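You operate a simulated robot arm through the tools that you are given. There is no shell and no other tool.

Carry out the task below with a simulated robot arm. There is one attempt and no reset: what you move stays moved.

Task
Put things in order on the wide ledge. At the end: the blue block from the wide ledge stands where the red spool stood; the white pot (marked "WHITE") from the wide ledge stands where the cream packet (marked "HOOKS") stood; the red spool stands where the red reel (marked "LACE") stood; the red reel from the wide ledge stands where the white pot stood; the cream packet from the wide ledge stands on top of the grey card (marked "JOB CARD"); whatever was shut is shut again. Leave all else as you found it, and nothing knocked over.

Only the result counts: the job must be done as asked and must still hold three seconds after the hand-in. Knocking over, shifting, dropping, spilling or breaking anything else fails it.

Robot
A 6-joint arm with a two-finger parallel gripper, fixed in place. Base frame: the origin is at the foot of the arm, x ahead of it, y to its left, z up; the work surface is at about z = 0.003. Readings come in m, rad, newtons and seconds.
With the tool pointing down near the work surface it reaches from about 0.18 to 0.46 m from the base axis. Its first joint turns from -1.222 to 1.222 rad. Payload 1.9 kg.
The TCP is the grasp point between the finger pads, 0.023 m short of the fingertips. In the tool frame z runs along the fingers and y along their closing line. The gripper opens to 0.094 m. The fingers are 0.038 m wide and 0.01 m thick; the gripper's body (0.054 by 0.096 m) begins 0.039 m behind the TCP.
Orientation is told as [roll, pitch, yaw] about the base's x, y, z axes, in that order, counted from this pose: with the fingers straight down and closing along the base's y, the tool's x points along the base's -x, its y along +y and its z along -z.

Tools
- The arm moves only by the tool drive_tool. Its argument "series" is a list of rows, each a list of 7 numbers: the turn, a rotation vector about the base's x, y, z in units of 45 degrees (1.0 is 45 degrees), then the shift along the base's x, y, z in units of 200 mm (1.0 is 200 mm), then the opening, from 0 (shut) to 1 (fully open). In form: [[wx, wy, wz, tx, ty, tz, fingers], ...]. A call has 1 to 20 rows; each row is the pose to reach, as a shift and turn from the pose commanded when the call began. A call with a number of a shift or a turn outside -1 to 1 is refused whole. A row lasts 0.2 s, in which the tool goes at most 0.05 m and 0.15 rad; a call with a longer step from one row to the next is refused whole, and so is a gripper value outside its range. A pose out of reach is approached as far as the arm can. The call stops where the force on the tool passes 40 N (or 10 N more than at its start, if that is more) or the arm is blocked; 0.2 s more then pass. The fingers move at their own pace (about 0.108 m/s each) and stop on an object; they squeeze with about 42 N. The grip force told is the motor's: it shows also when the fingers shut on nothing. Time passes only in rows, and 0.2 s behind the last, so rows that repeat a pose let the fingers close. It gives the time, the measured TCP pose, the force on the tool (base axes), the opening and the grip force at its end, in the units of the frame above (readings bear some noise), with the torque about the TCP (base axes, N m) and any sound that the robot's microphone picked up.
- Cameras (640 x 400 px; columns grow to the right, rows downward): "scene" is fixed at [0.0576, 0.3107, 0.4361]; the picture's right is [-0.77, -0.63, 0.00], its down [-0.30, 0.37, -0.88] and it looks along [0.56, -0.68, -0.48] (base axes); focal length 220 px, centre (320, 200). "wrist" rides on the gripper at [0.086, 0.016, -0.075] in the tool frame; the picture's right is [-0.18, 0.98, 0.00], its down [-0.58, -0.11, -0.81] and it looks along [-0.79, -0.15, 0.59] (tool axes); focal length 243 px, centre (320, 200). There is no depth. A picture from a camera that has moved, and an enlarged one, comes with that camera's place and axes in the base frame and with its lens.
- snapshot(camera): a new picture of that camera. It takes no simulated time.
- inspect(camera, box): a new picture of the part [left, top, right, bottom] of that camera's present view, enlarged. It takes no simulated time.
- sign_off(): hands the job in; it is judged then, once.

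Places have to be worked out from the pictures, the camera data and where the tool is seen. Open the gripper and draw the arm clear of the work before you hand the job in, unless the task says otherwise.

The tools are called by a JSON object that holds its "method" and its "body". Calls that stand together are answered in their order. drive_tool: Moves the arm, as the interface text tells. Its arguments: {"type":"object","properties":{"series":{"type":"array"}},"required":["series"]} The other tools are called the same way: snapshot (camera) takes a picture; inspect (camera, box) takes an enlarged picture of a part of a camera's view; sign_off () hands the job in.

At the start:

```text
t: 0.0
ee_pos: [0.2676, 0.0351, 0.3429]
tcp_rot: [0.003, -0.001, -0.001]
contact_force: [0.8, -1.0, 0.6]
ft_torque: [-0.01, 0.04, 0.01]
grip_width: 0.0941
finger_force: 0.0
```

scene: 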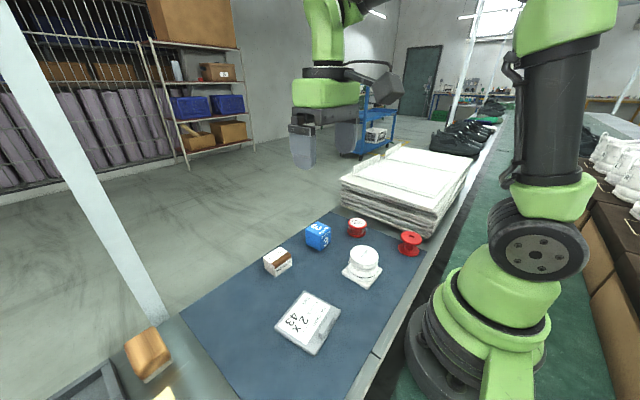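
wrist: 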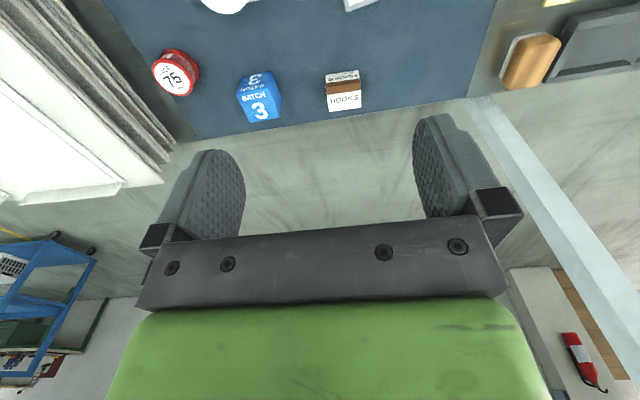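

I'll start by looking at the scene in more detail before moving anything.

{"method": "inspect", "body": {"camera": "scene", "box": [240, 200, 440, 325]}}

{"method": "inspect", "body": {"camera": "scene", "box": [100, 260, 420, 400]}}

{"method": "inspect", "body": {"camera": "wrist", "box": [100, 0, 420, 150]}}

```text
3.20 times, centred on (340, 262) of scene
camera zoom: at [0.0576, 0.3107, 0.4361], right [-0.77, -0.63, 0.0], down [-0.3, 0.37, -0.88], along [0.56, -0.68, -0.48], focal length 705 px, centre (256, 0)
```

zoom: 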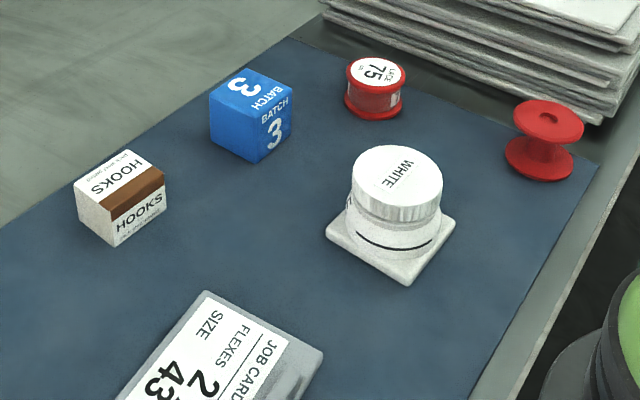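

```text
2.00 times, centred on (260, 330) of scene
camera zoom: at [0.0576, 0.3107, 0.4361], right [-0.77, -0.63, 0.0], down [-0.3, 0.37, -0.88], along [0.56, -0.68, -0.48], focal length 441 px, centre (440, -60)
```

zoom: 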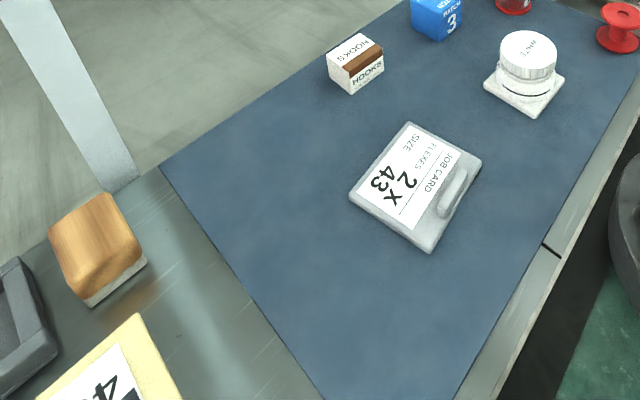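

```text
2.00 times, centred on (260, 75) of wrist
camera zoom: at [0.1805, 0.051, 0.4182], right [0.18, 0.98, 0.0], down [0.58, -0.11, 0.81], along [0.79, -0.15, -0.59], focal length 485 px, centre (440, 450)
```

zoom: 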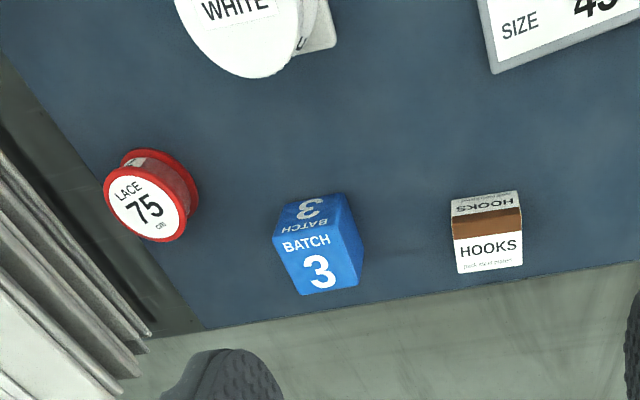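

The packet, block, reel, pot and spool are all on the blue mat, and the pot appears to sit on a square tile. I'll move the tool to the right and tilt it a little, staying high, so the wrist camera sees the pot, tile, reel and spool better.

{"method": "drive_tool", "body": {"series": [[0, 0.15, 0, -0.05, -0.12, 0, 1], [0, 0.3, 0, -0.1, -0.24, 0, 1], [0, 0.45, 0, -0.15, -0.36, 0, 1], [0, 0.6, 0, -0.2, -0.48, 0, 1], [0, 0.6, 0, -0.25, -0.6, 0, 1], [0, 0.6, 0, -0.25, -0.6, 0, 1]]}}

{"method": "snapshot", "body": {"camera": "wrist"}}

{"method": "snapshot", "body": {"camera": "scene"}}

```text
t: 1.4
ee_pos: [0.2174, -0.0839, 0.3429]
tcp_rot: [0.001, 0.471, 0.001]
contact_force: [0.1, 0.3, -0.4]
ft_torque: [0.01, -0.01, -0.02]
grip_width: 0.0941
finger_force: 0.2
```

```text
taken
camera wrist: at [0.173, -0.0684, 0.4494], right [0.17, 0.98, -0.08], down [0.88, -0.11, 0.46], along [0.44, -0.15, -0.89], focal length 243 px, centre (320, 200)
```

wrist: 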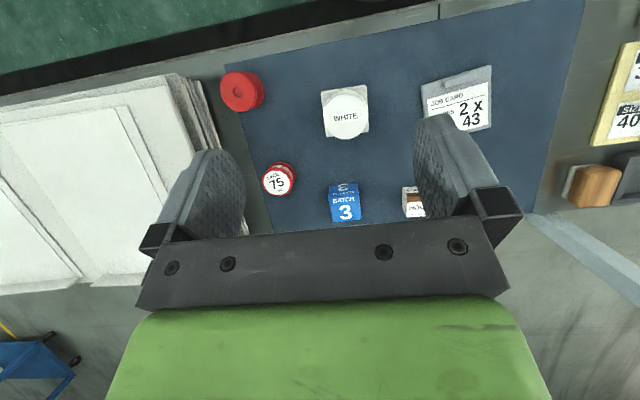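

```text
taken
```

scene: 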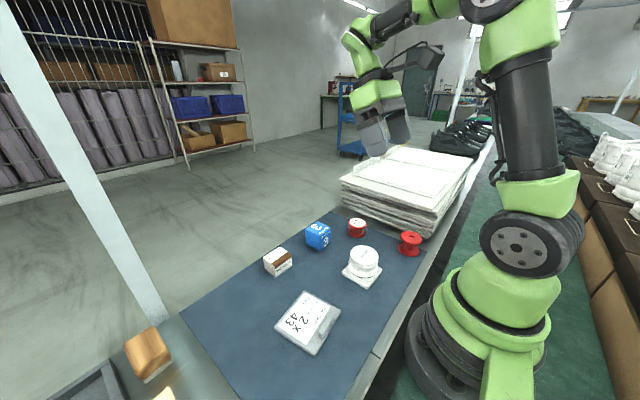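

The view from above now covers everything. I'll enlarge the groups to measure their positions and work out the tile and the stack of boards.

{"method": "inspect", "body": {"camera": "wrist", "box": [180, 50, 400, 230]}}

{"method": "inspect", "body": {"camera": "wrist", "box": [300, 60, 400, 150]}}

{"method": "inspect", "body": {"camera": "wrist", "box": [390, 40, 560, 230]}}

{"method": "inspect", "body": {"camera": "scene", "box": [330, 200, 440, 300]}}

```text
2.22 times, centred on (290, 140) of wrist
camera zoom: at [0.173, -0.0684, 0.4494], right [0.17, 0.98, -0.08], down [0.88, -0.11, 0.46], along [0.44, -0.15, -0.89], focal length 539 px, centre (387, 333)
```

zoom: 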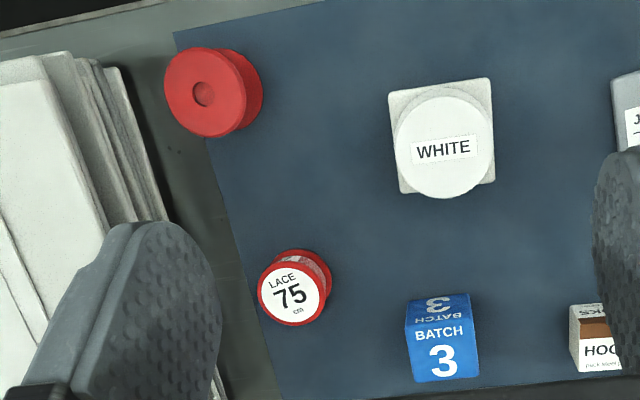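

```text
4.44 times, centred on (350, 105) of wrist
camera zoom: at [0.173, -0.0684, 0.4494], right [0.17, 0.98, -0.08], down [0.88, -0.11, 0.46], along [0.44, -0.15, -0.89], focal length 1078 px, centre (187, 622)
```

zoom: 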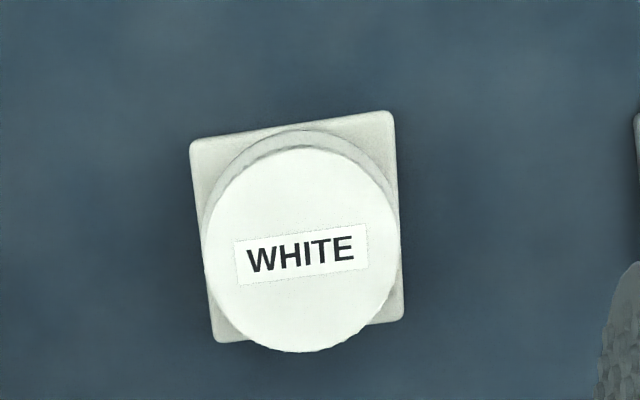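

```text
2.11 times, centred on (475, 135) of wrist
camera zoom: at [0.173, -0.0684, 0.4494], right [0.17, 0.98, -0.08], down [0.88, -0.11, 0.46], along [0.44, -0.15, -0.89], focal length 511 px, centre (-6, 337)
```

zoom: 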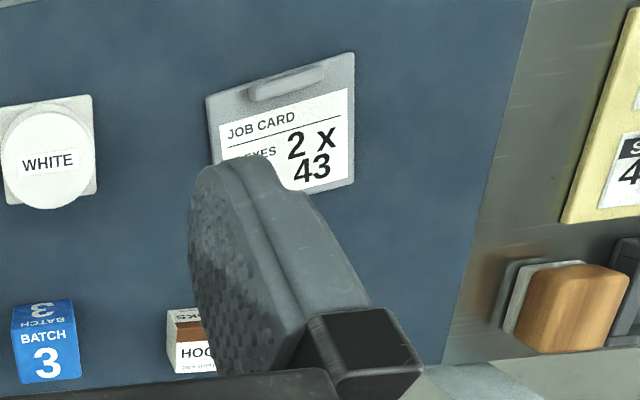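

```text
4.00 times, centred on (385, 250) of scene
camera zoom: at [0.0576, 0.3107, 0.4361], right [-0.77, -0.63, 0.0], down [-0.3, 0.37, -0.88], along [0.56, -0.68, -0.48], focal length 881 px, centre (60, 0)
```

zoom: 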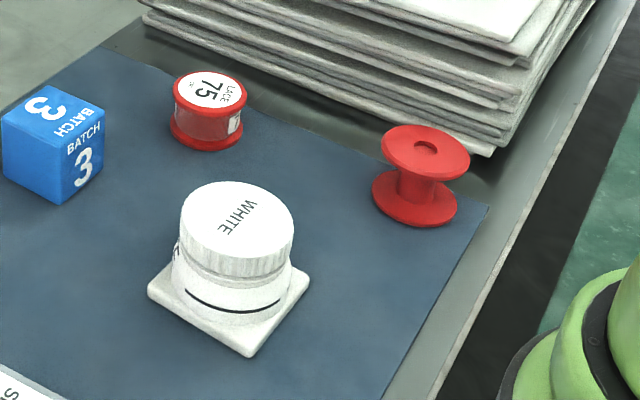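

Both views agree: spool at about (0.170, -0.232), reel at (0.331, -0.211), pot at (0.231, -0.073) on a tile about 78 mm square. I'll level the tool and go lower near the pot to see whether the tile is separate.

{"method": "drive_tool", "body": {"series": [[0, -0.15, 0, -0.02, 0.02, -0.16, 1], [0, -0.3, 0, -0.04, 0.04, -0.32, 1], [0, -0.45, 0, -0.06, 0.06, -0.48, 1], [0, -0.6, 0, -0.08, 0.06, -0.64, 1], [0, -0.6, 0, -0.1, 0.06, -0.8, 1], [0, -0.6, 0, -0.1, 0.06, -0.9, 1], [0, -0.6, 0, -0.1, 0.06, -0.9, 1]]}}

{"method": "snapshot", "body": {"camera": "wrist"}}

{"method": "inspect", "body": {"camera": "wrist", "box": [220, 40, 420, 165]}}

```text
t: 3.0
ee_pos: [0.1992, -0.0714, 0.1641]
tcp_rot: [0.001, -0.001, -0.001]
contact_force: [-0.5, -0.6, 0.1]
ft_torque: [-0.02, -0.01, -0.02]
grip_width: 0.0939
finger_force: 0.0
```

```text
taken
camera wrist: at [0.1114, -0.0552, 0.2403], right [0.19, 0.98, 0.0], down [0.58, -0.11, 0.81], along [0.79, -0.15, -0.59], focal length 243 px, centre (320, 200)
```

wrist: 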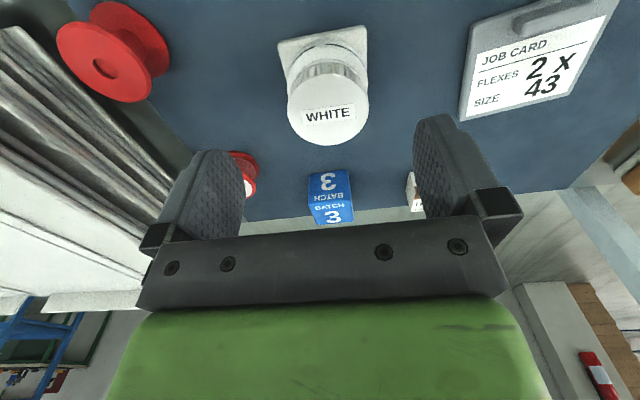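

```text
3.20 times, centred on (320, 102) of wrist
camera zoom: at [0.1114, -0.0552, 0.2403], right [0.19, 0.98, 0.0], down [0.58, -0.11, 0.81], along [0.79, -0.15, -0.59], focal length 776 px, centre (320, 512)
```

zoom: 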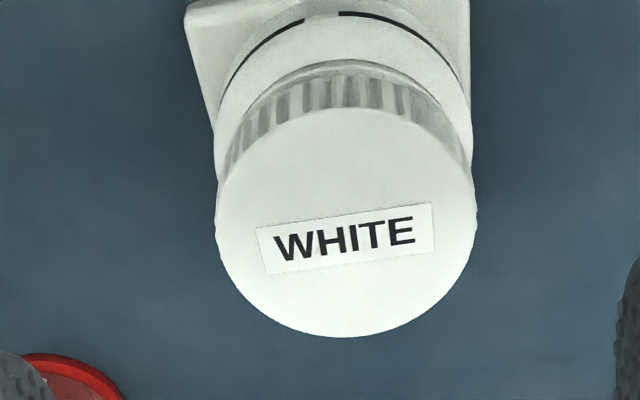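

The pot seems to be a round body with a ridged lid on the white square. I'll zoom on the base junction and on the spool and card.

{"method": "inspect", "body": {"camera": "wrist", "box": [260, 10, 390, 91]}}

{"method": "inspect", "body": {"camera": "scene", "box": [335, 240, 395, 290]}}

{"method": "inspect", "body": {"camera": "wrist", "box": [440, 0, 640, 125]}}

{"method": "inspect", "body": {"camera": "scene", "box": [390, 215, 450, 265]}}

```text
4.92 times, centred on (325, 50) of wrist
camera zoom: at [0.1114, -0.0552, 0.2403], right [0.19, 0.98, 0.0], down [0.58, -0.11, 0.81], along [0.79, -0.15, -0.59], focal length 1194 px, centre (295, 936)
```

zoom: 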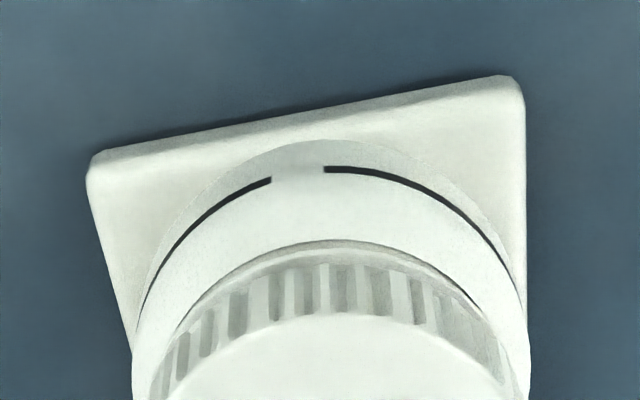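

```text
8.00 times, centred on (365, 265) of scene
camera zoom: at [0.0576, 0.3107, 0.4361], right [-0.77, -0.63, 0.0], down [-0.3, 0.37, -0.88], along [0.56, -0.68, -0.48], focal length 1762 px, centre (-40, -320)
```

zoom: 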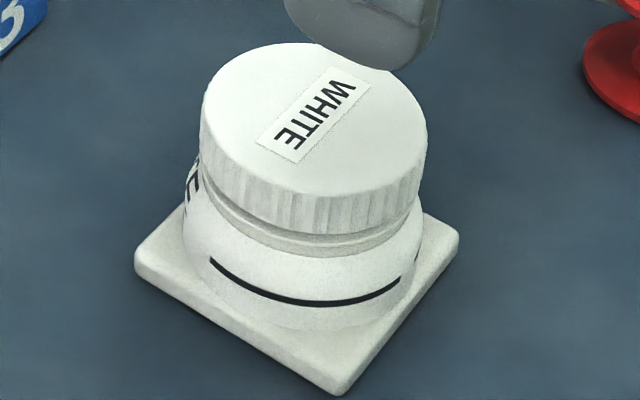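

```text
3.20 times, centred on (540, 62) of wrist
camera zoom: at [0.1114, -0.0552, 0.2403], right [0.19, 0.98, 0.0], down [0.58, -0.11, 0.81], along [0.79, -0.15, -0.59], focal length 776 px, centre (-384, 640)
```

zoom: 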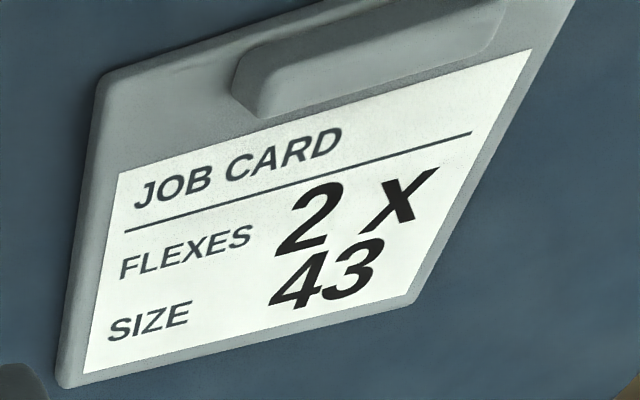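

```text
8.00 times, centred on (420, 240) of scene
camera zoom: at [0.0576, 0.3107, 0.4361], right [-0.77, -0.63, 0.0], down [-0.3, 0.37, -0.88], along [0.56, -0.68, -0.48], focal length 1762 px, centre (-480, -120)
```

zoom: 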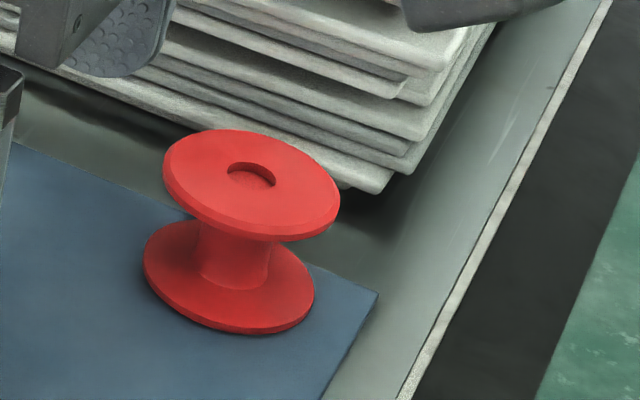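

The pot and its square base look like one piece, centred at about (0.230, -0.070), with the top near z = 0.06. The card's free label area is on the far side of its raised clip. Next I'll move over to look at the packet and card closely.

{"method": "drive_tool", "body": {"series": [[0, 0, 0, 0.1, 0.1, 0.18, 1], [0, 0, 0, 0.26, 0.22, 0.2, 1], [0, 0, 0, 0.42, 0.34, 0.2, 1], [0, 0, 0, 0.56, 0.48, 0.2, 1], [0, 0, 0, 0.7, 0.64, 0.2, 1], [0, 0, 0, 0.7, 0.64, 0.2, 1]]}}

{"method": "snapshot", "body": {"camera": "wrist"}}

{"method": "inspect", "body": {"camera": "wrist", "box": [240, 40, 440, 165]}}

{"method": "inspect", "body": {"camera": "scene", "box": [255, 235, 345, 360]}}

```text
t: 4.4
ee_pos: [0.3391, 0.0524, 0.2028]
tcp_rot: [0.001, -0.001, 0.0]
contact_force: [0.7, 0.9, -0.4]
ft_torque: [0.0, 0.03, 0.01]
grip_width: 0.094
finger_force: 0.0
```

```text
taken
camera wrist: at [0.2513, 0.0697, 0.2782], right [0.18, 0.98, 0.0], down [0.58, -0.11, 0.81], along [0.79, -0.15, -0.59], focal length 243 px, centre (320, 200)
```

wrist: 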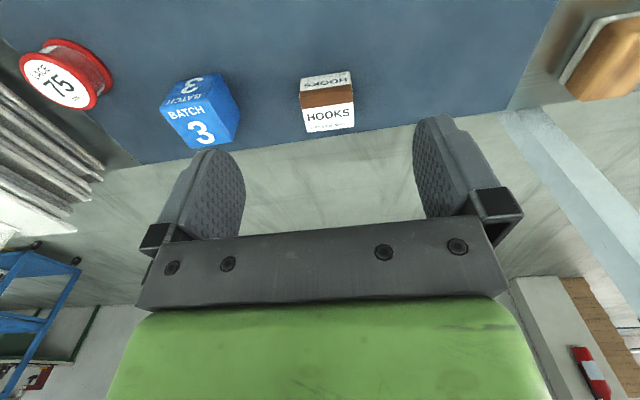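

```text
3.20 times, centred on (340, 102) of wrist
camera zoom: at [0.2513, 0.0697, 0.2782], right [0.18, 0.98, 0.0], down [0.58, -0.11, 0.81], along [0.79, -0.15, -0.59], focal length 776 px, centre (256, 512)
```

zoom: 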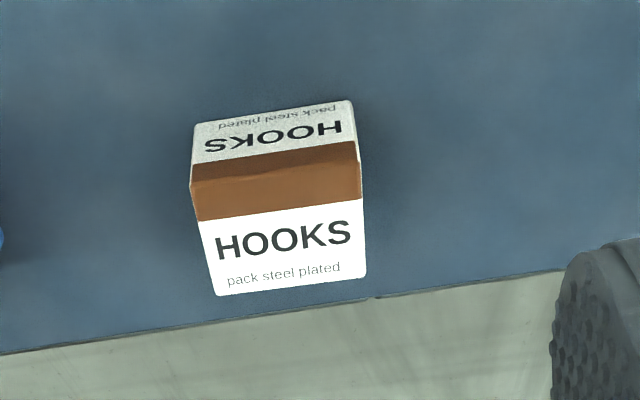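

```text
3.20 times, centred on (300, 298) of scene
camera zoom: at [0.0576, 0.3107, 0.4361], right [-0.77, -0.63, 0.0], down [-0.3, 0.37, -0.88], along [0.56, -0.68, -0.48], focal length 705 px, centre (384, -112)
```

zoom: 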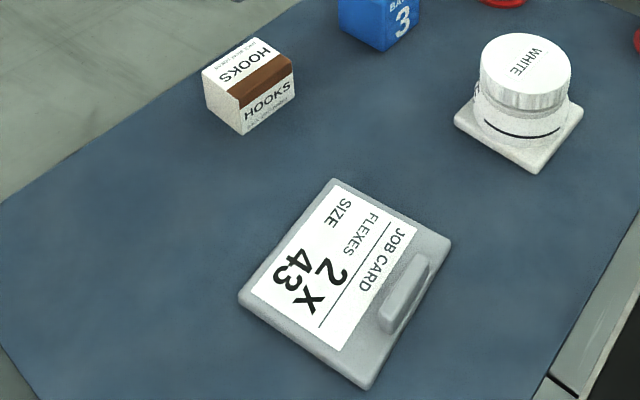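

The packet measures about 47×56×37 mm, centred at (0.4115, 0.049). The card is centred at (0.250, 0.110), turned about 8°, with its clip on the near side. I'll move above the packet and check alignment.

{"method": "drive_tool", "body": {"series": [[0, 0, 0, 0.2, -0.015, 0, 1], [0, 0, 0, 0.3675, -0.03, -0.1, 1], [0, 0, 0, 0.3675, -0.03, -0.3, 1], [0, 0, 0, 0.3675, -0.03, -0.5, 1], [0, 0, 0, 0.3675, -0.03, -0.515, 1], [0, 0, 0, 0.3675, -0.03, -0.515, 1]]}}

{"method": "snapshot", "body": {"camera": "wrist"}}

{"method": "snapshot", "body": {"camera": "scene"}}

```text
t: 5.8
ee_pos: [0.412, 0.0478, 0.0986]
tcp_rot: [0.001, -0.003, -0.001]
contact_force: [-0.3, 0.5, 0.5]
ft_torque: [0.0, 0.0, 0.0]
grip_width: 0.094
finger_force: 0.0
```

```text
taken
camera wrist: at [0.3247, 0.0635, 0.1738], right [0.18, 0.98, 0.0], down [0.58, -0.11, 0.81], along [0.79, -0.15, -0.59], focal length 243 px, centre (320, 200)
```

wrist: 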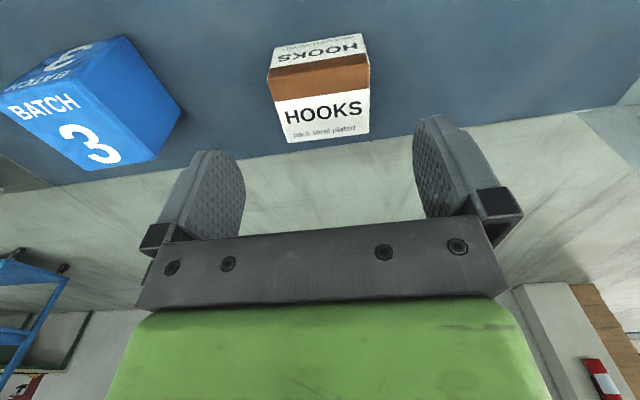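

```text
taken
```

scene: 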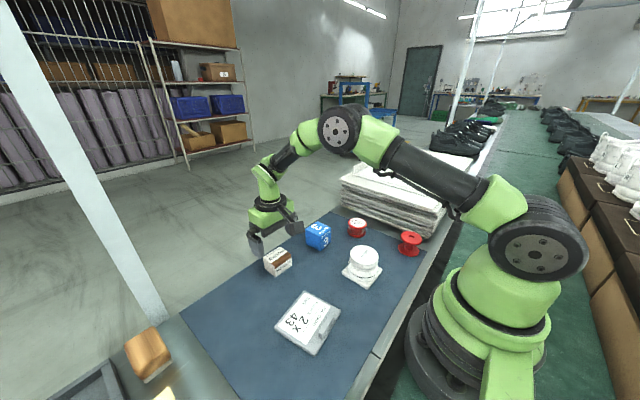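

The packet is centred between the fingers. I'll descend to TCP z of about 0.030, close on it along y, and lift slightly.

{"method": "drive_tool", "body": {"series": [[0, 0, 0, 0, 0, -0.15, 1], [0, 0, 0, 0, 0, -0.28, 1], [0, 0, 0, 0, 0, -0.35, 1], [0, 0, 0, 0, 0, -0.35, 1], [0, 0, 0, 0, 0, -0.35, 0.4], [0, 0, 0, 0, 0, -0.35, 0.4], [0, 0, 0, 0, 0, -0.35, 0.4]]}}

{"method": "snapshot", "body": {"camera": "wrist"}}

```text
t: 7.4
ee_pos: [0.4091, 0.0488, 0.0289]
tcp_rot: [0.002, -0.002, 0.002]
contact_force: [0.2, 0.2, -0.9]
ft_torque: [-0.02, 0.0, -0.02]
grip_width: 0.0555
finger_force: 42.0
```

```text
taken
camera wrist: at [0.3227, 0.0643, 0.1044], right [0.18, 0.98, 0.0], down [0.58, -0.11, 0.81], along [0.79, -0.15, -0.59], focal length 243 px, centre (320, 200)
```

wrist: 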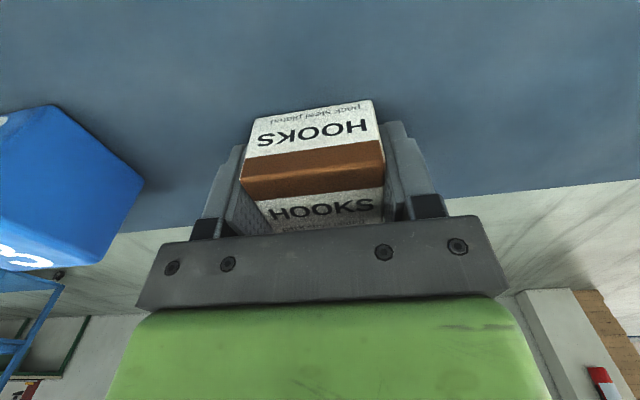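

The packet is gripped at 55.5 mm. I'll lift it, carry it over the card's free area at (0.260, 0.112) with about 8° of turn, and stop above the card to check.

{"method": "drive_tool", "body": {"series": [[0, 0, 0, 0, 0, 0.08, 0.4], [0, 0, 0, 0, 0, 0.25, 0.4], [0, 0, 0, 0, 0, 0.4, 0.4], [0, 0, 0.09, -0.17, 0.07, 0.42, 0.4], [0, 0, 0.178, -0.36, 0.15, 0.42, 0.4], [0, 0, 0.178, -0.55, 0.23, 0.42, 0.4], [0, 0, 0.178, -0.7, 0.29, 0.42, 0.4], [0, 0, 0.178, -0.7575, 0.315, 0.4, 0.4], [0, 0, 0.178, -0.7575, 0.315, 0.25, 0.4], [0, 0, 0.178, -0.7575, 0.315, 0.2, 0.4], [0, 0, 0.178, -0.7575, 0.315, 0.2, 0.4]]}}

{"method": "snapshot", "body": {"camera": "wrist"}}

{"method": "inspect", "body": {"camera": "scene", "box": [220, 220, 380, 360]}}

```text
t: 9.8
ee_pos: [0.2594, 0.1115, 0.0704]
tcp_rot: [0.002, -0.002, 0.14]
contact_force: [0.0, 1.1, -0.9]
ft_torque: [0.03, 0.02, -0.02]
grip_width: 0.0555
finger_force: 42.5
```

```text
taken
camera wrist: at [0.1701, 0.1163, 0.1452], right [0.05, 1.0, 0.0], down [0.59, -0.03, 0.81], along [0.81, -0.04, -0.59], focal length 243 px, centre (320, 200)
```

wrist: 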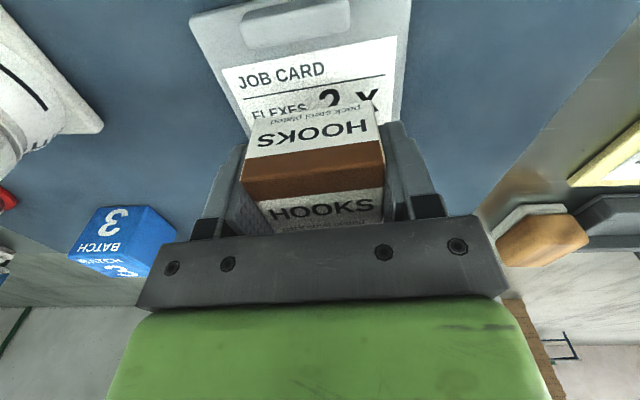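

```text
2.86 times, centred on (300, 290) of scene
camera zoom: at [0.0576, 0.3107, 0.4361], right [-0.77, -0.63, 0.0], down [-0.3, 0.37, -0.88], along [0.56, -0.68, -0.48], focal length 629 px, centre (377, -57)
```

zoom: 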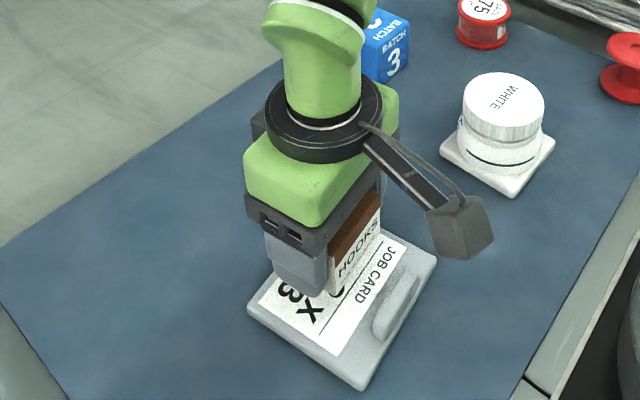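

The packet is lined up over the card's label area and clear of the clip. I'll lower in small steps, watching the vertical force for contact.

{"method": "drive_tool", "body": {"series": [[0, 0, 0, 0, 0, -0.07, 0.4], [0, 0, 0, 0, 0, -0.12, 0.4], [0, 0, 0, 0, 0, -0.13, 0.4], [0, 0, 0, 0, 0, -0.14, 0.4], [0, 0, 0, 0, 0, -0.14, 0.4]]}}

{"method": "inspect", "body": {"camera": "scene", "box": [260, 270, 360, 360]}}

```text
t: 11.0
ee_pos: [0.2598, 0.1114, 0.0426]
tcp_rot: [0.002, -0.002, 0.139]
contact_force: [0.1, -0.4, -0.9]
ft_torque: [0.0, 0.03, 0.0]
grip_width: 0.0557
finger_force: 42.0
```

```text
4.44 times, centred on (310, 315) of scene
camera zoom: at [0.0576, 0.3107, 0.4361], right [-0.77, -0.63, 0.0], down [-0.3, 0.37, -0.88], along [0.56, -0.68, -0.48], focal length 979 px, centre (364, -311)
```

zoom: 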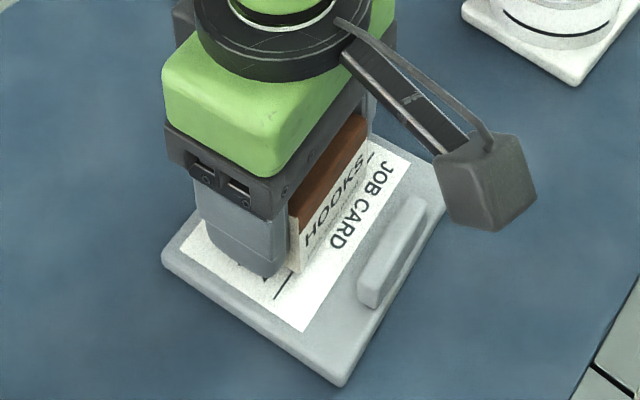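

No contact yet at TCP z = 0.042. I'll continue down in 1 mm steps.

{"method": "drive_tool", "body": {"series": [[0, 0, 0, 0, 0, -0.005, 0.4], [0, 0, 0, 0, 0, -0.01, 0.4], [0, 0, 0, 0, 0, -0.01, 0.4]]}}

```text
t: 11.8
ee_pos: [0.2599, 0.1128, 0.0394]
tcp_rot: [0.002, -0.001, 0.139]
contact_force: [0.2, -0.6, -2.0]
ft_torque: [-0.01, 0.02, -0.02]
grip_width: 0.0555
finger_force: 42.5
```

Still no upward contact. Another millimetre or two down.

{"method": "drive_tool", "body": {"series": [[0, 0, 0, 0, 0, -0.005, 0.4], [0, 0, 0, 0, 0, -0.01, 0.4], [0, 0, 0, 0, 0, -0.01, 0.4]]}}

```text
t: 12.6
ee_pos: [0.2593, 0.1133, 0.0374]
tcp_rot: [0.004, -0.005, 0.139]
contact_force: [-1.7, -5.5, 33.0]
ft_torque: [-0.2, 0.1, -0.06]
grip_width: 0.0555
finger_force: 42.2
```

Contact at 33 N, so the packet is on the card. I'll ease up about 0.8 mm, open, and lift away.

{"method": "drive_tool", "body": {"series": [[0, 0, 0, 0, 0, 0.004, 0.4], [0, 0, 0, 0, 0, 0.004, 0.4], [0, 0, 0, 0, 0, 0.004, 0.75], [0, 0, 0, 0, 0, 0.004, 0.85], [0, 0, 0, 0, 0, 0.004, 0.85], [0, 0, 0, 0, 0, 0.1, 0.85], [0, 0, 0, 0, 0, 0.3, 0.85], [0, 0, 0, 0, 0, 0.45, 0.85], [0, 0, 0, 0, 0, 0.5, 0.85]]}}

{"method": "snapshot", "body": {"camera": "wrist"}}

{"method": "inspect", "body": {"camera": "scene", "box": [240, 240, 400, 360]}}

```text
t: 14.6
ee_pos: [0.2587, 0.1116, 0.1381]
tcp_rot: [0.0, -0.002, 0.141]
contact_force: [0.1, -0.4, 0.4]
ft_torque: [0.01, -0.02, 0.01]
grip_width: 0.0798
finger_force: 0.1
```

```text
taken
camera wrist: at [0.1705, 0.1148, 0.2134], right [0.05, 1.0, 0.0], down [0.59, -0.03, 0.81], along [0.81, -0.04, -0.59], focal length 243 px, centre (320, 200)
```

wrist: 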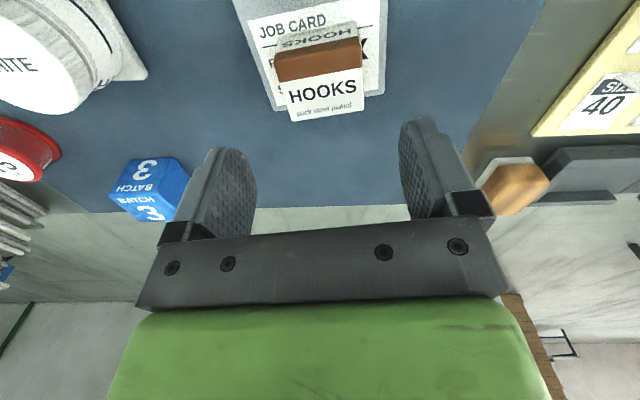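

```text
3.33 times, centred on (320, 300) of scene
camera zoom: at [0.0576, 0.3107, 0.4361], right [-0.77, -0.63, 0.0], down [-0.3, 0.37, -0.88], along [0.56, -0.68, -0.48], focal length 734 px, centre (320, -133)
```

zoom: 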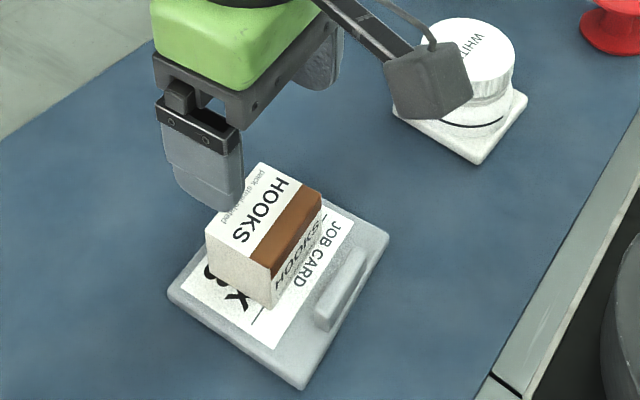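

The packet stands on the card, and the card hasn't moved (its corners are at the same pixels). Now I'll go above the pot at (0.230, -0.070), turn back to yaw 0 and open fully.

{"method": "drive_tool", "body": {"series": [[0, 0, 0, 0, 0, 0.1, 1], [0, 0, -0.06, -0.04, -0.22, 0.1, 1], [0, 0, -0.12, -0.08, -0.44, 0.1, 1], [0, 0, -0.178, -0.12, -0.66, 0.1, 1], [0, 0, -0.178, -0.15, -0.88, 0.1, 1], [0, 0, -0.178, -0.15, -0.91, 0.0, 1], [0, 0, -0.178, -0.15, -0.91, -0.1, 1], [0, 0, -0.178, -0.15, -0.91, -0.1, 1]]}}

{"method": "snapshot", "body": {"camera": "wrist"}}

{"method": "inspect", "body": {"camera": "scene", "box": [280, 200, 440, 300]}}

```text
t: 16.4
ee_pos: [0.2286, -0.0659, 0.1172]
tcp_rot: [0.004, -0.002, 0.001]
contact_force: [0.2, 0.0, 0.0]
ft_torque: [0.0, -0.02, -0.02]
grip_width: 0.0941
finger_force: 0.2
```

```text
taken
camera wrist: at [0.1413, -0.0511, 0.1931], right [0.18, 0.98, 0.0], down [0.58, -0.11, 0.81], along [0.79, -0.15, -0.59], focal length 243 px, centre (320, 200)
```

wrist: 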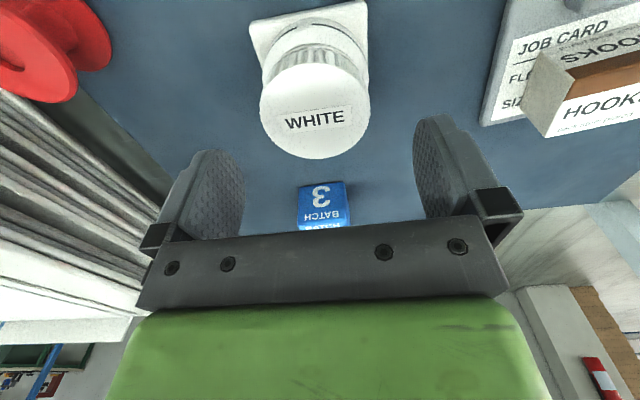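

```text
4.00 times, centred on (360, 250) of scene
camera zoom: at [0.0576, 0.3107, 0.4361], right [-0.77, -0.63, 0.0], down [-0.3, 0.37, -0.88], along [0.56, -0.68, -0.48], focal length 881 px, centre (160, 0)
```

zoom: 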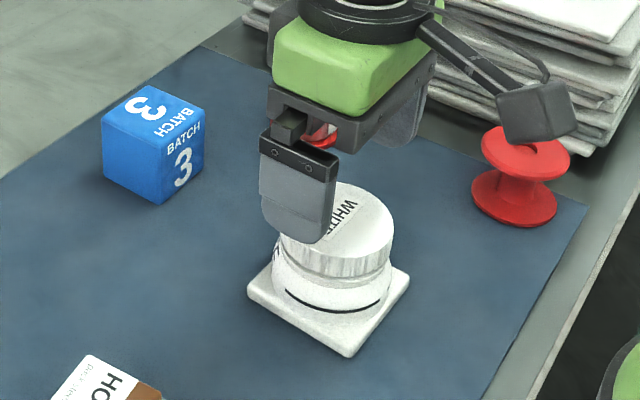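

The pot is centred to within about 2–3 mm. I'll correct by (+2, -2.5) mm and descend to TCP z ≈ 0.037, so the fingertips stop just above the square base, leaving the fingers open for a check.

{"method": "drive_tool", "body": {"series": [[0, 0, 0, 0.01, -0.0125, -0.05, 1], [0, 0, 0, 0.01, -0.0125, -0.15, 1], [0, 0, 0, 0.01, -0.0125, -0.25, 1], [0, 0, 0, 0.01, -0.0125, -0.34, 1], [0, 0, 0, 0.01, -0.0125, -0.39, 1], [0, 0, 0, 0.01, -0.0125, -0.4, 1], [0, 0, 0, 0.01, -0.0125, -0.4, 1]]}}

{"method": "snapshot", "body": {"camera": "wrist"}}

{"method": "inspect", "body": {"camera": "scene", "box": [320, 220, 420, 300]}}

```text
t: 18.0
ee_pos: [0.2335, -0.0711, 0.0383]
tcp_rot: [0.002, -0.002, -0.001]
contact_force: [0.3, 0.7, -1.1]
ft_torque: [0.0, 0.01, -0.02]
grip_width: 0.0939
finger_force: 0.0
```

```text
taken
camera wrist: at [0.1446, -0.0562, 0.1139], right [0.18, 0.98, 0.0], down [0.58, -0.11, 0.81], along [0.79, -0.15, -0.59], focal length 243 px, centre (320, 200)
```

wrist: 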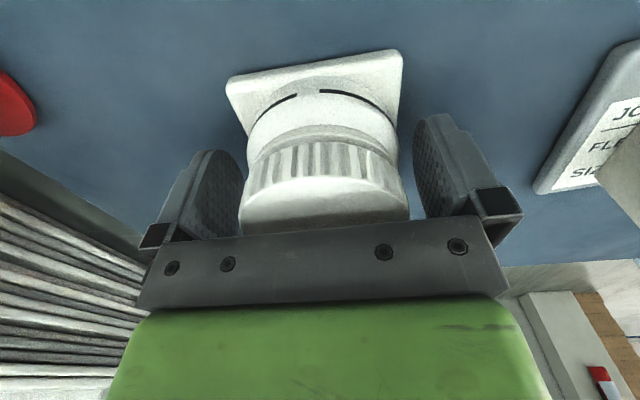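

```text
5.00 times, centred on (370, 260) of scene
camera zoom: at [0.0576, 0.3107, 0.4361], right [-0.77, -0.63, 0.0], down [-0.3, 0.37, -0.88], along [0.56, -0.68, -0.48], focal length 1102 px, centre (70, -100)
```

zoom: 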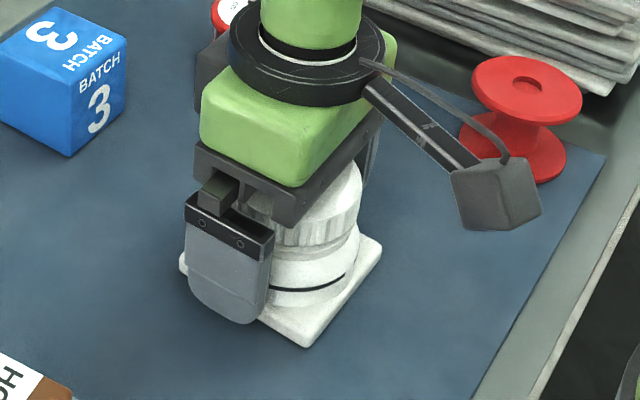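

The fingers straddle the pot body just above the base with no contact. I'll close on it and then raise it a small amount to see whether the base comes along.

{"method": "drive_tool", "body": {"series": [[0, 0, 0, 0, 0, 0, 0.6], [0, 0, 0, 0, 0, 0, 0.6], [0, 0, 0, 0, 0, 0, 0.6], [0, 0, 0, 0, 0, 0.02, 0.6], [0, 0, 0, 0, 0, 0.05, 0.6], [0, 0, 0, 0, 0, 0.05, 0.6]]}}

{"method": "snapshot", "body": {"camera": "wrist"}}

{"method": "inspect", "body": {"camera": "scene", "box": [320, 220, 420, 300]}}

```text
t: 19.4
ee_pos: [0.2311, -0.0717, 0.0476]
tcp_rot: [0.0, -0.002, 0.001]
contact_force: [0.0, -0.3, -7.1]
ft_torque: [0.01, -0.02, -0.03]
grip_width: 0.0717
finger_force: 42.0
```

```text
taken
camera wrist: at [0.1448, -0.0556, 0.1234], right [0.18, 0.98, 0.0], down [0.58, -0.11, 0.81], along [0.79, -0.15, -0.59], focal length 243 px, centre (320, 200)
```

wrist: 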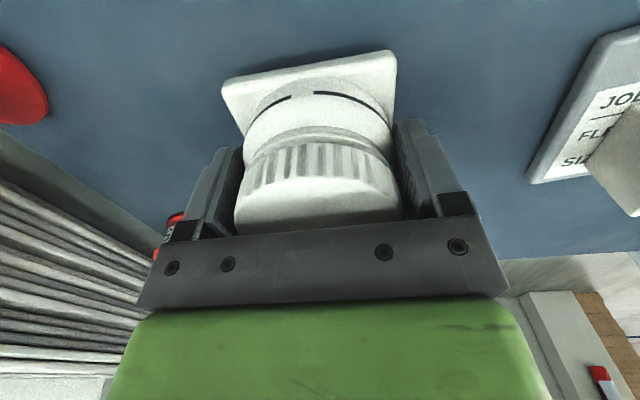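

```text
5.00 times, centred on (370, 260) of scene
camera zoom: at [0.0576, 0.3107, 0.4361], right [-0.77, -0.63, 0.0], down [-0.3, 0.37, -0.88], along [0.56, -0.68, -0.48], focal length 1102 px, centre (70, -100)
```

zoom: 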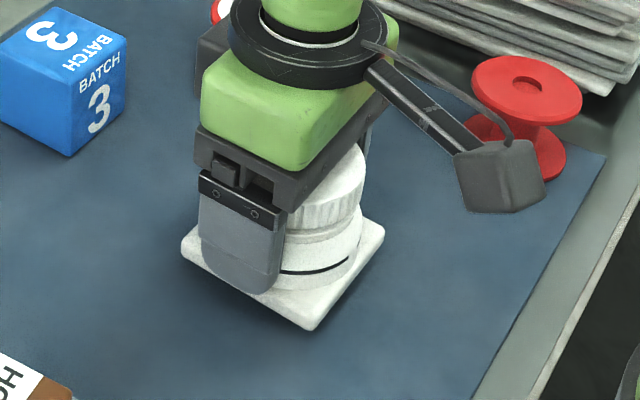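

The square base rose with the pot (grip 71.7 mm, about 7 N), so it's a single piece. I'll carry it high to the packet's old spot (0.4115, 0.049) and stop above the surface.

{"method": "drive_tool", "body": {"series": [[0, 0, 0, 0, 0, 0.12, 0.6], [0, 0, 0, 0, 0, 0.28, 0.6], [0, 0, 0, 0, 0, 0.42, 0.6], [0, 0, 0, 0.12, 0.08, 0.45, 0.6], [0, 0, 0, 0.28, 0.19, 0.45, 0.6], [0, 0, 0, 0.44, 0.3, 0.45, 0.6], [0, 0, 0, 0.6, 0.4, 0.45, 0.6], [0, 0, 0, 0.76, 0.51, 0.45, 0.6], [0, 0, 0, 0.86, 0.58, 0.45, 0.6], [0, 0, 0, 0.9, 0.605, 0.45, 0.6], [0, 0, 0, 0.9, 0.605, 0.35, 0.6], [0, 0, 0, 0.9, 0.605, 0.2, 0.6], [0, 0, 0, 0.9, 0.605, 0.1, 0.6], [0, 0, 0, 0.9, 0.605, 0.05, 0.6], [0, 0, 0, 0.9, 0.605, 0.05, 0.6]]}}

{"method": "snapshot", "body": {"camera": "wrist"}}

{"method": "inspect", "body": {"camera": "scene", "box": [220, 200, 420, 325]}}

```text
t: 22.6
ee_pos: [0.4105, 0.0494, 0.0588]
tcp_rot: [0.003, -0.002, 0.0]
contact_force: [0.9, -1.0, -6.4]
ft_torque: [-0.02, -0.03, 0.01]
grip_width: 0.0717
finger_force: 42.2
```

```text
taken
camera wrist: at [0.324, 0.0649, 0.1338], right [0.18, 0.98, 0.0], down [0.58, -0.11, 0.81], along [0.79, -0.15, -0.59], focal length 243 px, centre (320, 200)
```

wrist: 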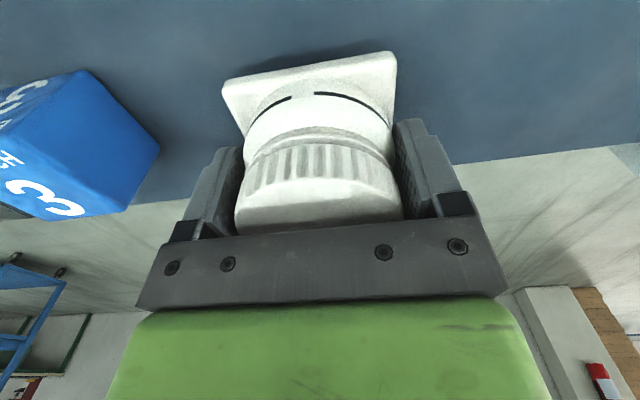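

```text
3.20 times, centred on (320, 262) of scene
camera zoom: at [0.0576, 0.3107, 0.4361], right [-0.77, -0.63, 0.0], down [-0.3, 0.37, -0.88], along [0.56, -0.68, -0.48], focal length 705 px, centre (320, 0)
```

zoom: 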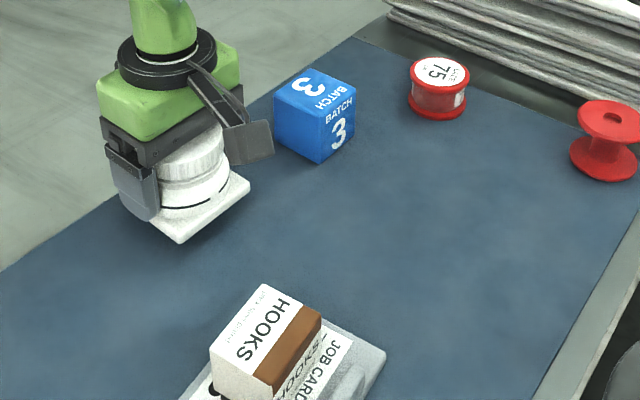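

The pot hangs level over the vacated spot. I'll lower to about 3 mm above the expected contact, then take small steps.

{"method": "drive_tool", "body": {"series": [[0, 0, 0, 0, 0, -0.04, 0.6], [0, 0, 0, 0, 0, -0.075, 0.6], [0, 0, 0, 0, 0, -0.085, 0.6], [0, 0, 0, 0, 0, -0.09, 0.6], [0, 0, 0, 0, 0, -0.09, 0.6]]}}

```text
t: 23.8
ee_pos: [0.4098, 0.0495, 0.0401]
tcp_rot: [0.003, -0.001, 0.0]
contact_force: [-1.1, 0.2, -7.8]
ft_torque: [0.0, -0.02, 0.03]
grip_width: 0.0715
finger_force: 41.7
```

No contact yet at 0.040, with the tool still carrying the full 7 N. I'll go down 1 mm per row.

{"method": "drive_tool", "body": {"series": [[0, 0, 0, 0, 0, -0.005, 0.6], [0, 0, 0, 0, 0, -0.009, 0.6], [0, 0, 0, 0, 0, -0.009, 0.6]]}}

```text
t: 24.6
ee_pos: [0.4111, 0.048, 0.04]
tcp_rot: [0.0, -0.001, -0.002]
contact_force: [-8.0, -4.9, 10.5]
ft_torque: [-0.85, 0.82, -0.2]
grip_width: 0.0714
finger_force: 42.0
```

The force flipped to +10 N, so the pot has touched down. I'll ease back half a millimetre, open, and lift straight up.

{"method": "drive_tool", "body": {"series": [[0, 0, 0, 0, 0, 0.003, 0.6], [0, 0, 0, 0, 0, 0.003, 0.6], [0, 0, 0, 0, 0, 0.003, 0.85], [0, 0, 0, 0, 0, 0.003, 1], [0, 0, 0, 0, 0, 0.003, 1], [0, 0, 0, 0, 0, 0.08, 1], [0, 0, 0, 0, 0, 0.25, 1], [0, 0, 0, 0, 0, 0.42, 1], [0, 0, 0, 0, 0, 0.55, 1], [0, 0, 0, 0, 0, 0.55, 1]]}}

{"method": "snapshot", "body": {"camera": "wrist"}}

{"method": "inspect", "body": {"camera": "scene", "box": [220, 200, 420, 325]}}

```text
t: 26.8
ee_pos: [0.413, 0.0482, 0.1472]
tcp_rot: [0.001, -0.001, 0.0]
contact_force: [0.2, -0.7, 0.6]
ft_torque: [0.02, -0.02, 0.0]
grip_width: 0.0942
finger_force: 0.2
```

```text
taken
camera wrist: at [0.3247, 0.065, 0.2228], right [0.18, 0.98, 0.0], down [0.58, -0.11, 0.81], along [0.79, -0.15, -0.59], focal length 243 px, centre (320, 200)
```

wrist: 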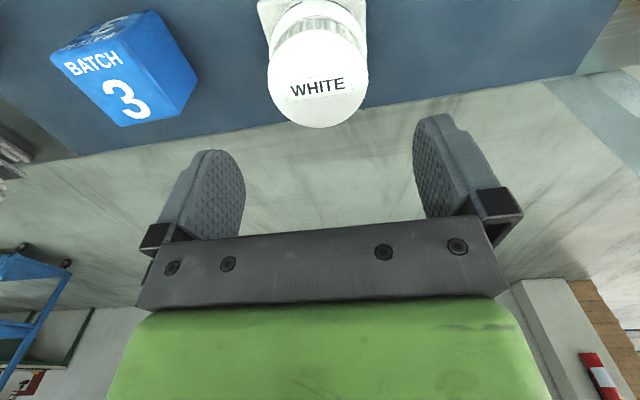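

```text
3.20 times, centred on (320, 262) of scene
camera zoom: at [0.0576, 0.3107, 0.4361], right [-0.77, -0.63, 0.0], down [-0.3, 0.37, -0.88], along [0.56, -0.68, -0.48], focal length 705 px, centre (320, 0)
```

zoom: 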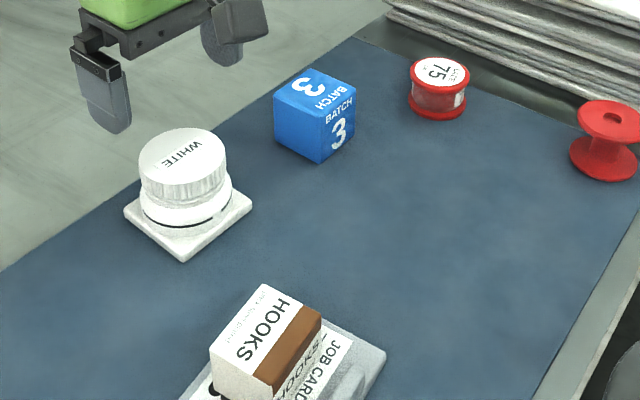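

The pot stands upright, centred at about (0.412, 0.048). Now I'll head for the reel at (0.331, -0.211), in two moves at safe height.

{"method": "drive_tool", "body": {"series": [[0, 0, 0, -0.06, -0.18, 0.04, 1], [0, 0, 0, -0.12, -0.38, 0.04, 1], [0, 0, 0, -0.19, -0.58, 0.04, 1], [0, 0, 0, -0.26, -0.78, 0.04, 1], [0, 0, 0, -0.31, -0.95, 0.04, 1]]}}

{"method": "drive_tool", "body": {"series": [[0, 0, 0, -0.05, -0.17, 0, 1], [0, 0, 0, -0.0975, -0.3475, 0, 1], [0, 0, 0, -0.0975, -0.3475, -0.1, 1], [0, 0, 0, -0.0975, -0.3475, -0.18, 1], [0, 0, 0, -0.0975, -0.3475, -0.18, 1]]}}

{"method": "snapshot", "body": {"camera": "wrist"}}

{"method": "inspect", "body": {"camera": "scene", "box": [290, 170, 450, 290]}}

```text
t: 28.0
ee_pos: [0.3493, -0.1434, 0.1557]
tcp_rot: [0.002, -0.003, 0.0]
contact_force: [-0.4, -0.4, 0.4]
ft_torque: [0.01, 0.01, -0.03]
grip_width: 0.094
finger_force: 0.0
```

```text
t: 29.2
ee_pos: [0.33, -0.2117, 0.1194]
tcp_rot: [0.002, -0.002, 0.0]
contact_force: [-0.3, -0.3, 0.4]
ft_torque: [-0.02, 0.03, 0.01]
grip_width: 0.0942
finger_force: 0.1
```

```text
taken
camera wrist: at [0.2431, -0.1958, 0.196], right [0.18, 0.98, 0.0], down [0.58, -0.11, 0.81], along [0.79, -0.15, -0.59], focal length 243 px, centre (320, 200)
```

wrist: 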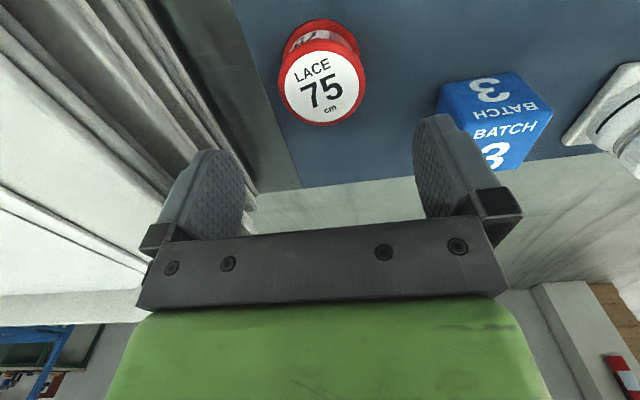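

```text
3.33 times, centred on (370, 230) of scene
camera zoom: at [0.0576, 0.3107, 0.4361], right [-0.77, -0.63, 0.0], down [-0.3, 0.37, -0.88], along [0.56, -0.68, -0.48], focal length 734 px, centre (153, 100)
```

zoom: 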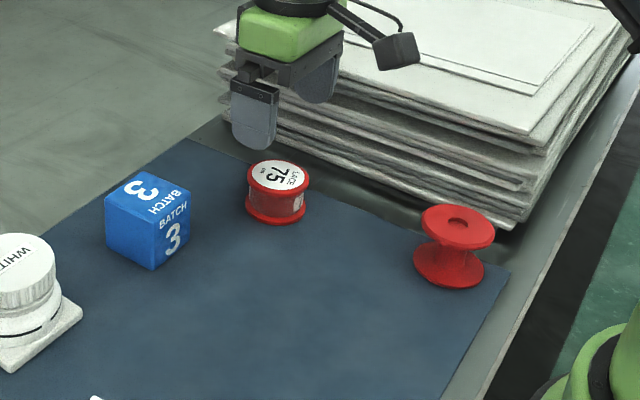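

The reel is within 1–2 mm of the tool axis and the stack of boards is about 5 cm clear of the fingers. I'll descend to TCP z ≈ 0.028 and close on both flanges.

{"method": "drive_tool", "body": {"series": [[0, 0, 0, 0, 0.005, -0.1, 1], [0, 0, 0, 0, 0.005, -0.25, 1], [0, 0, 0, 0, 0.005, -0.38, 1], [0, 0, 0, 0, 0.005, -0.44, 1], [0, 0, 0, 0, 0.005, -0.461, 1], [0, 0, 0, 0, 0.005, -0.461, 1], [0, 0, 0, 0, 0.005, -0.461, 0.4], [0, 0, 0, 0, 0.005, -0.461, 0.4], [0, 0, 0, 0, 0.005, -0.461, 0.4]]}}

{"method": "snapshot", "body": {"camera": "wrist"}}

{"method": "inspect", "body": {"camera": "scene", "box": [290, 170, 450, 290]}}

```text
t: 31.2
ee_pos: [0.33, -0.2072, 0.027]
tcp_rot: [0.002, -0.001, 0.001]
contact_force: [-0.2, 1.3, 0.0]
ft_torque: [-0.02, 0.01, 0.02]
grip_width: 0.0567
finger_force: 42.7
```

```text
taken
camera wrist: at [0.2433, -0.192, 0.1032], right [0.18, 0.98, 0.0], down [0.58, -0.11, 0.81], along [0.79, -0.15, -0.59], focal length 243 px, centre (320, 200)
```

wrist: 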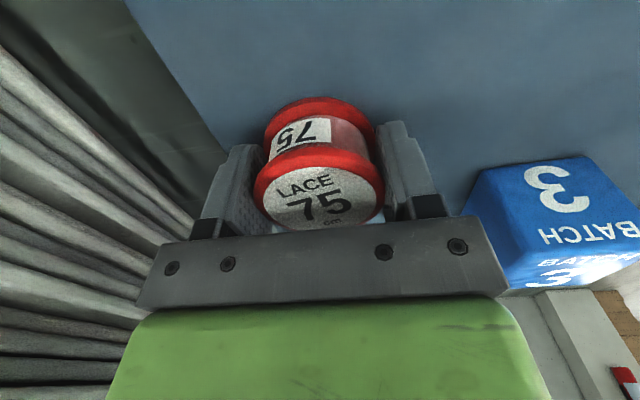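

```text
3.33 times, centred on (370, 230) of scene
camera zoom: at [0.0576, 0.3107, 0.4361], right [-0.77, -0.63, 0.0], down [-0.3, 0.37, -0.88], along [0.56, -0.68, -0.48], focal length 734 px, centre (153, 100)
```

zoom: 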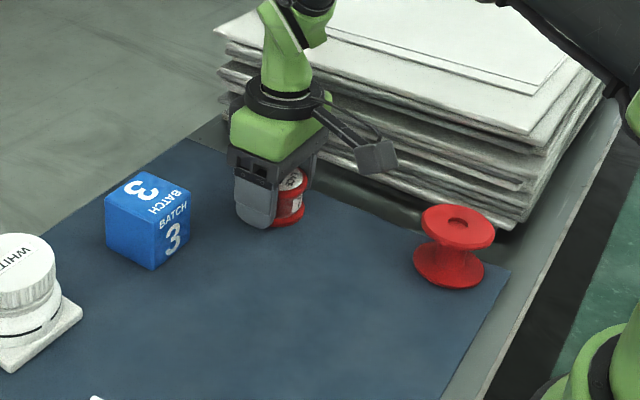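

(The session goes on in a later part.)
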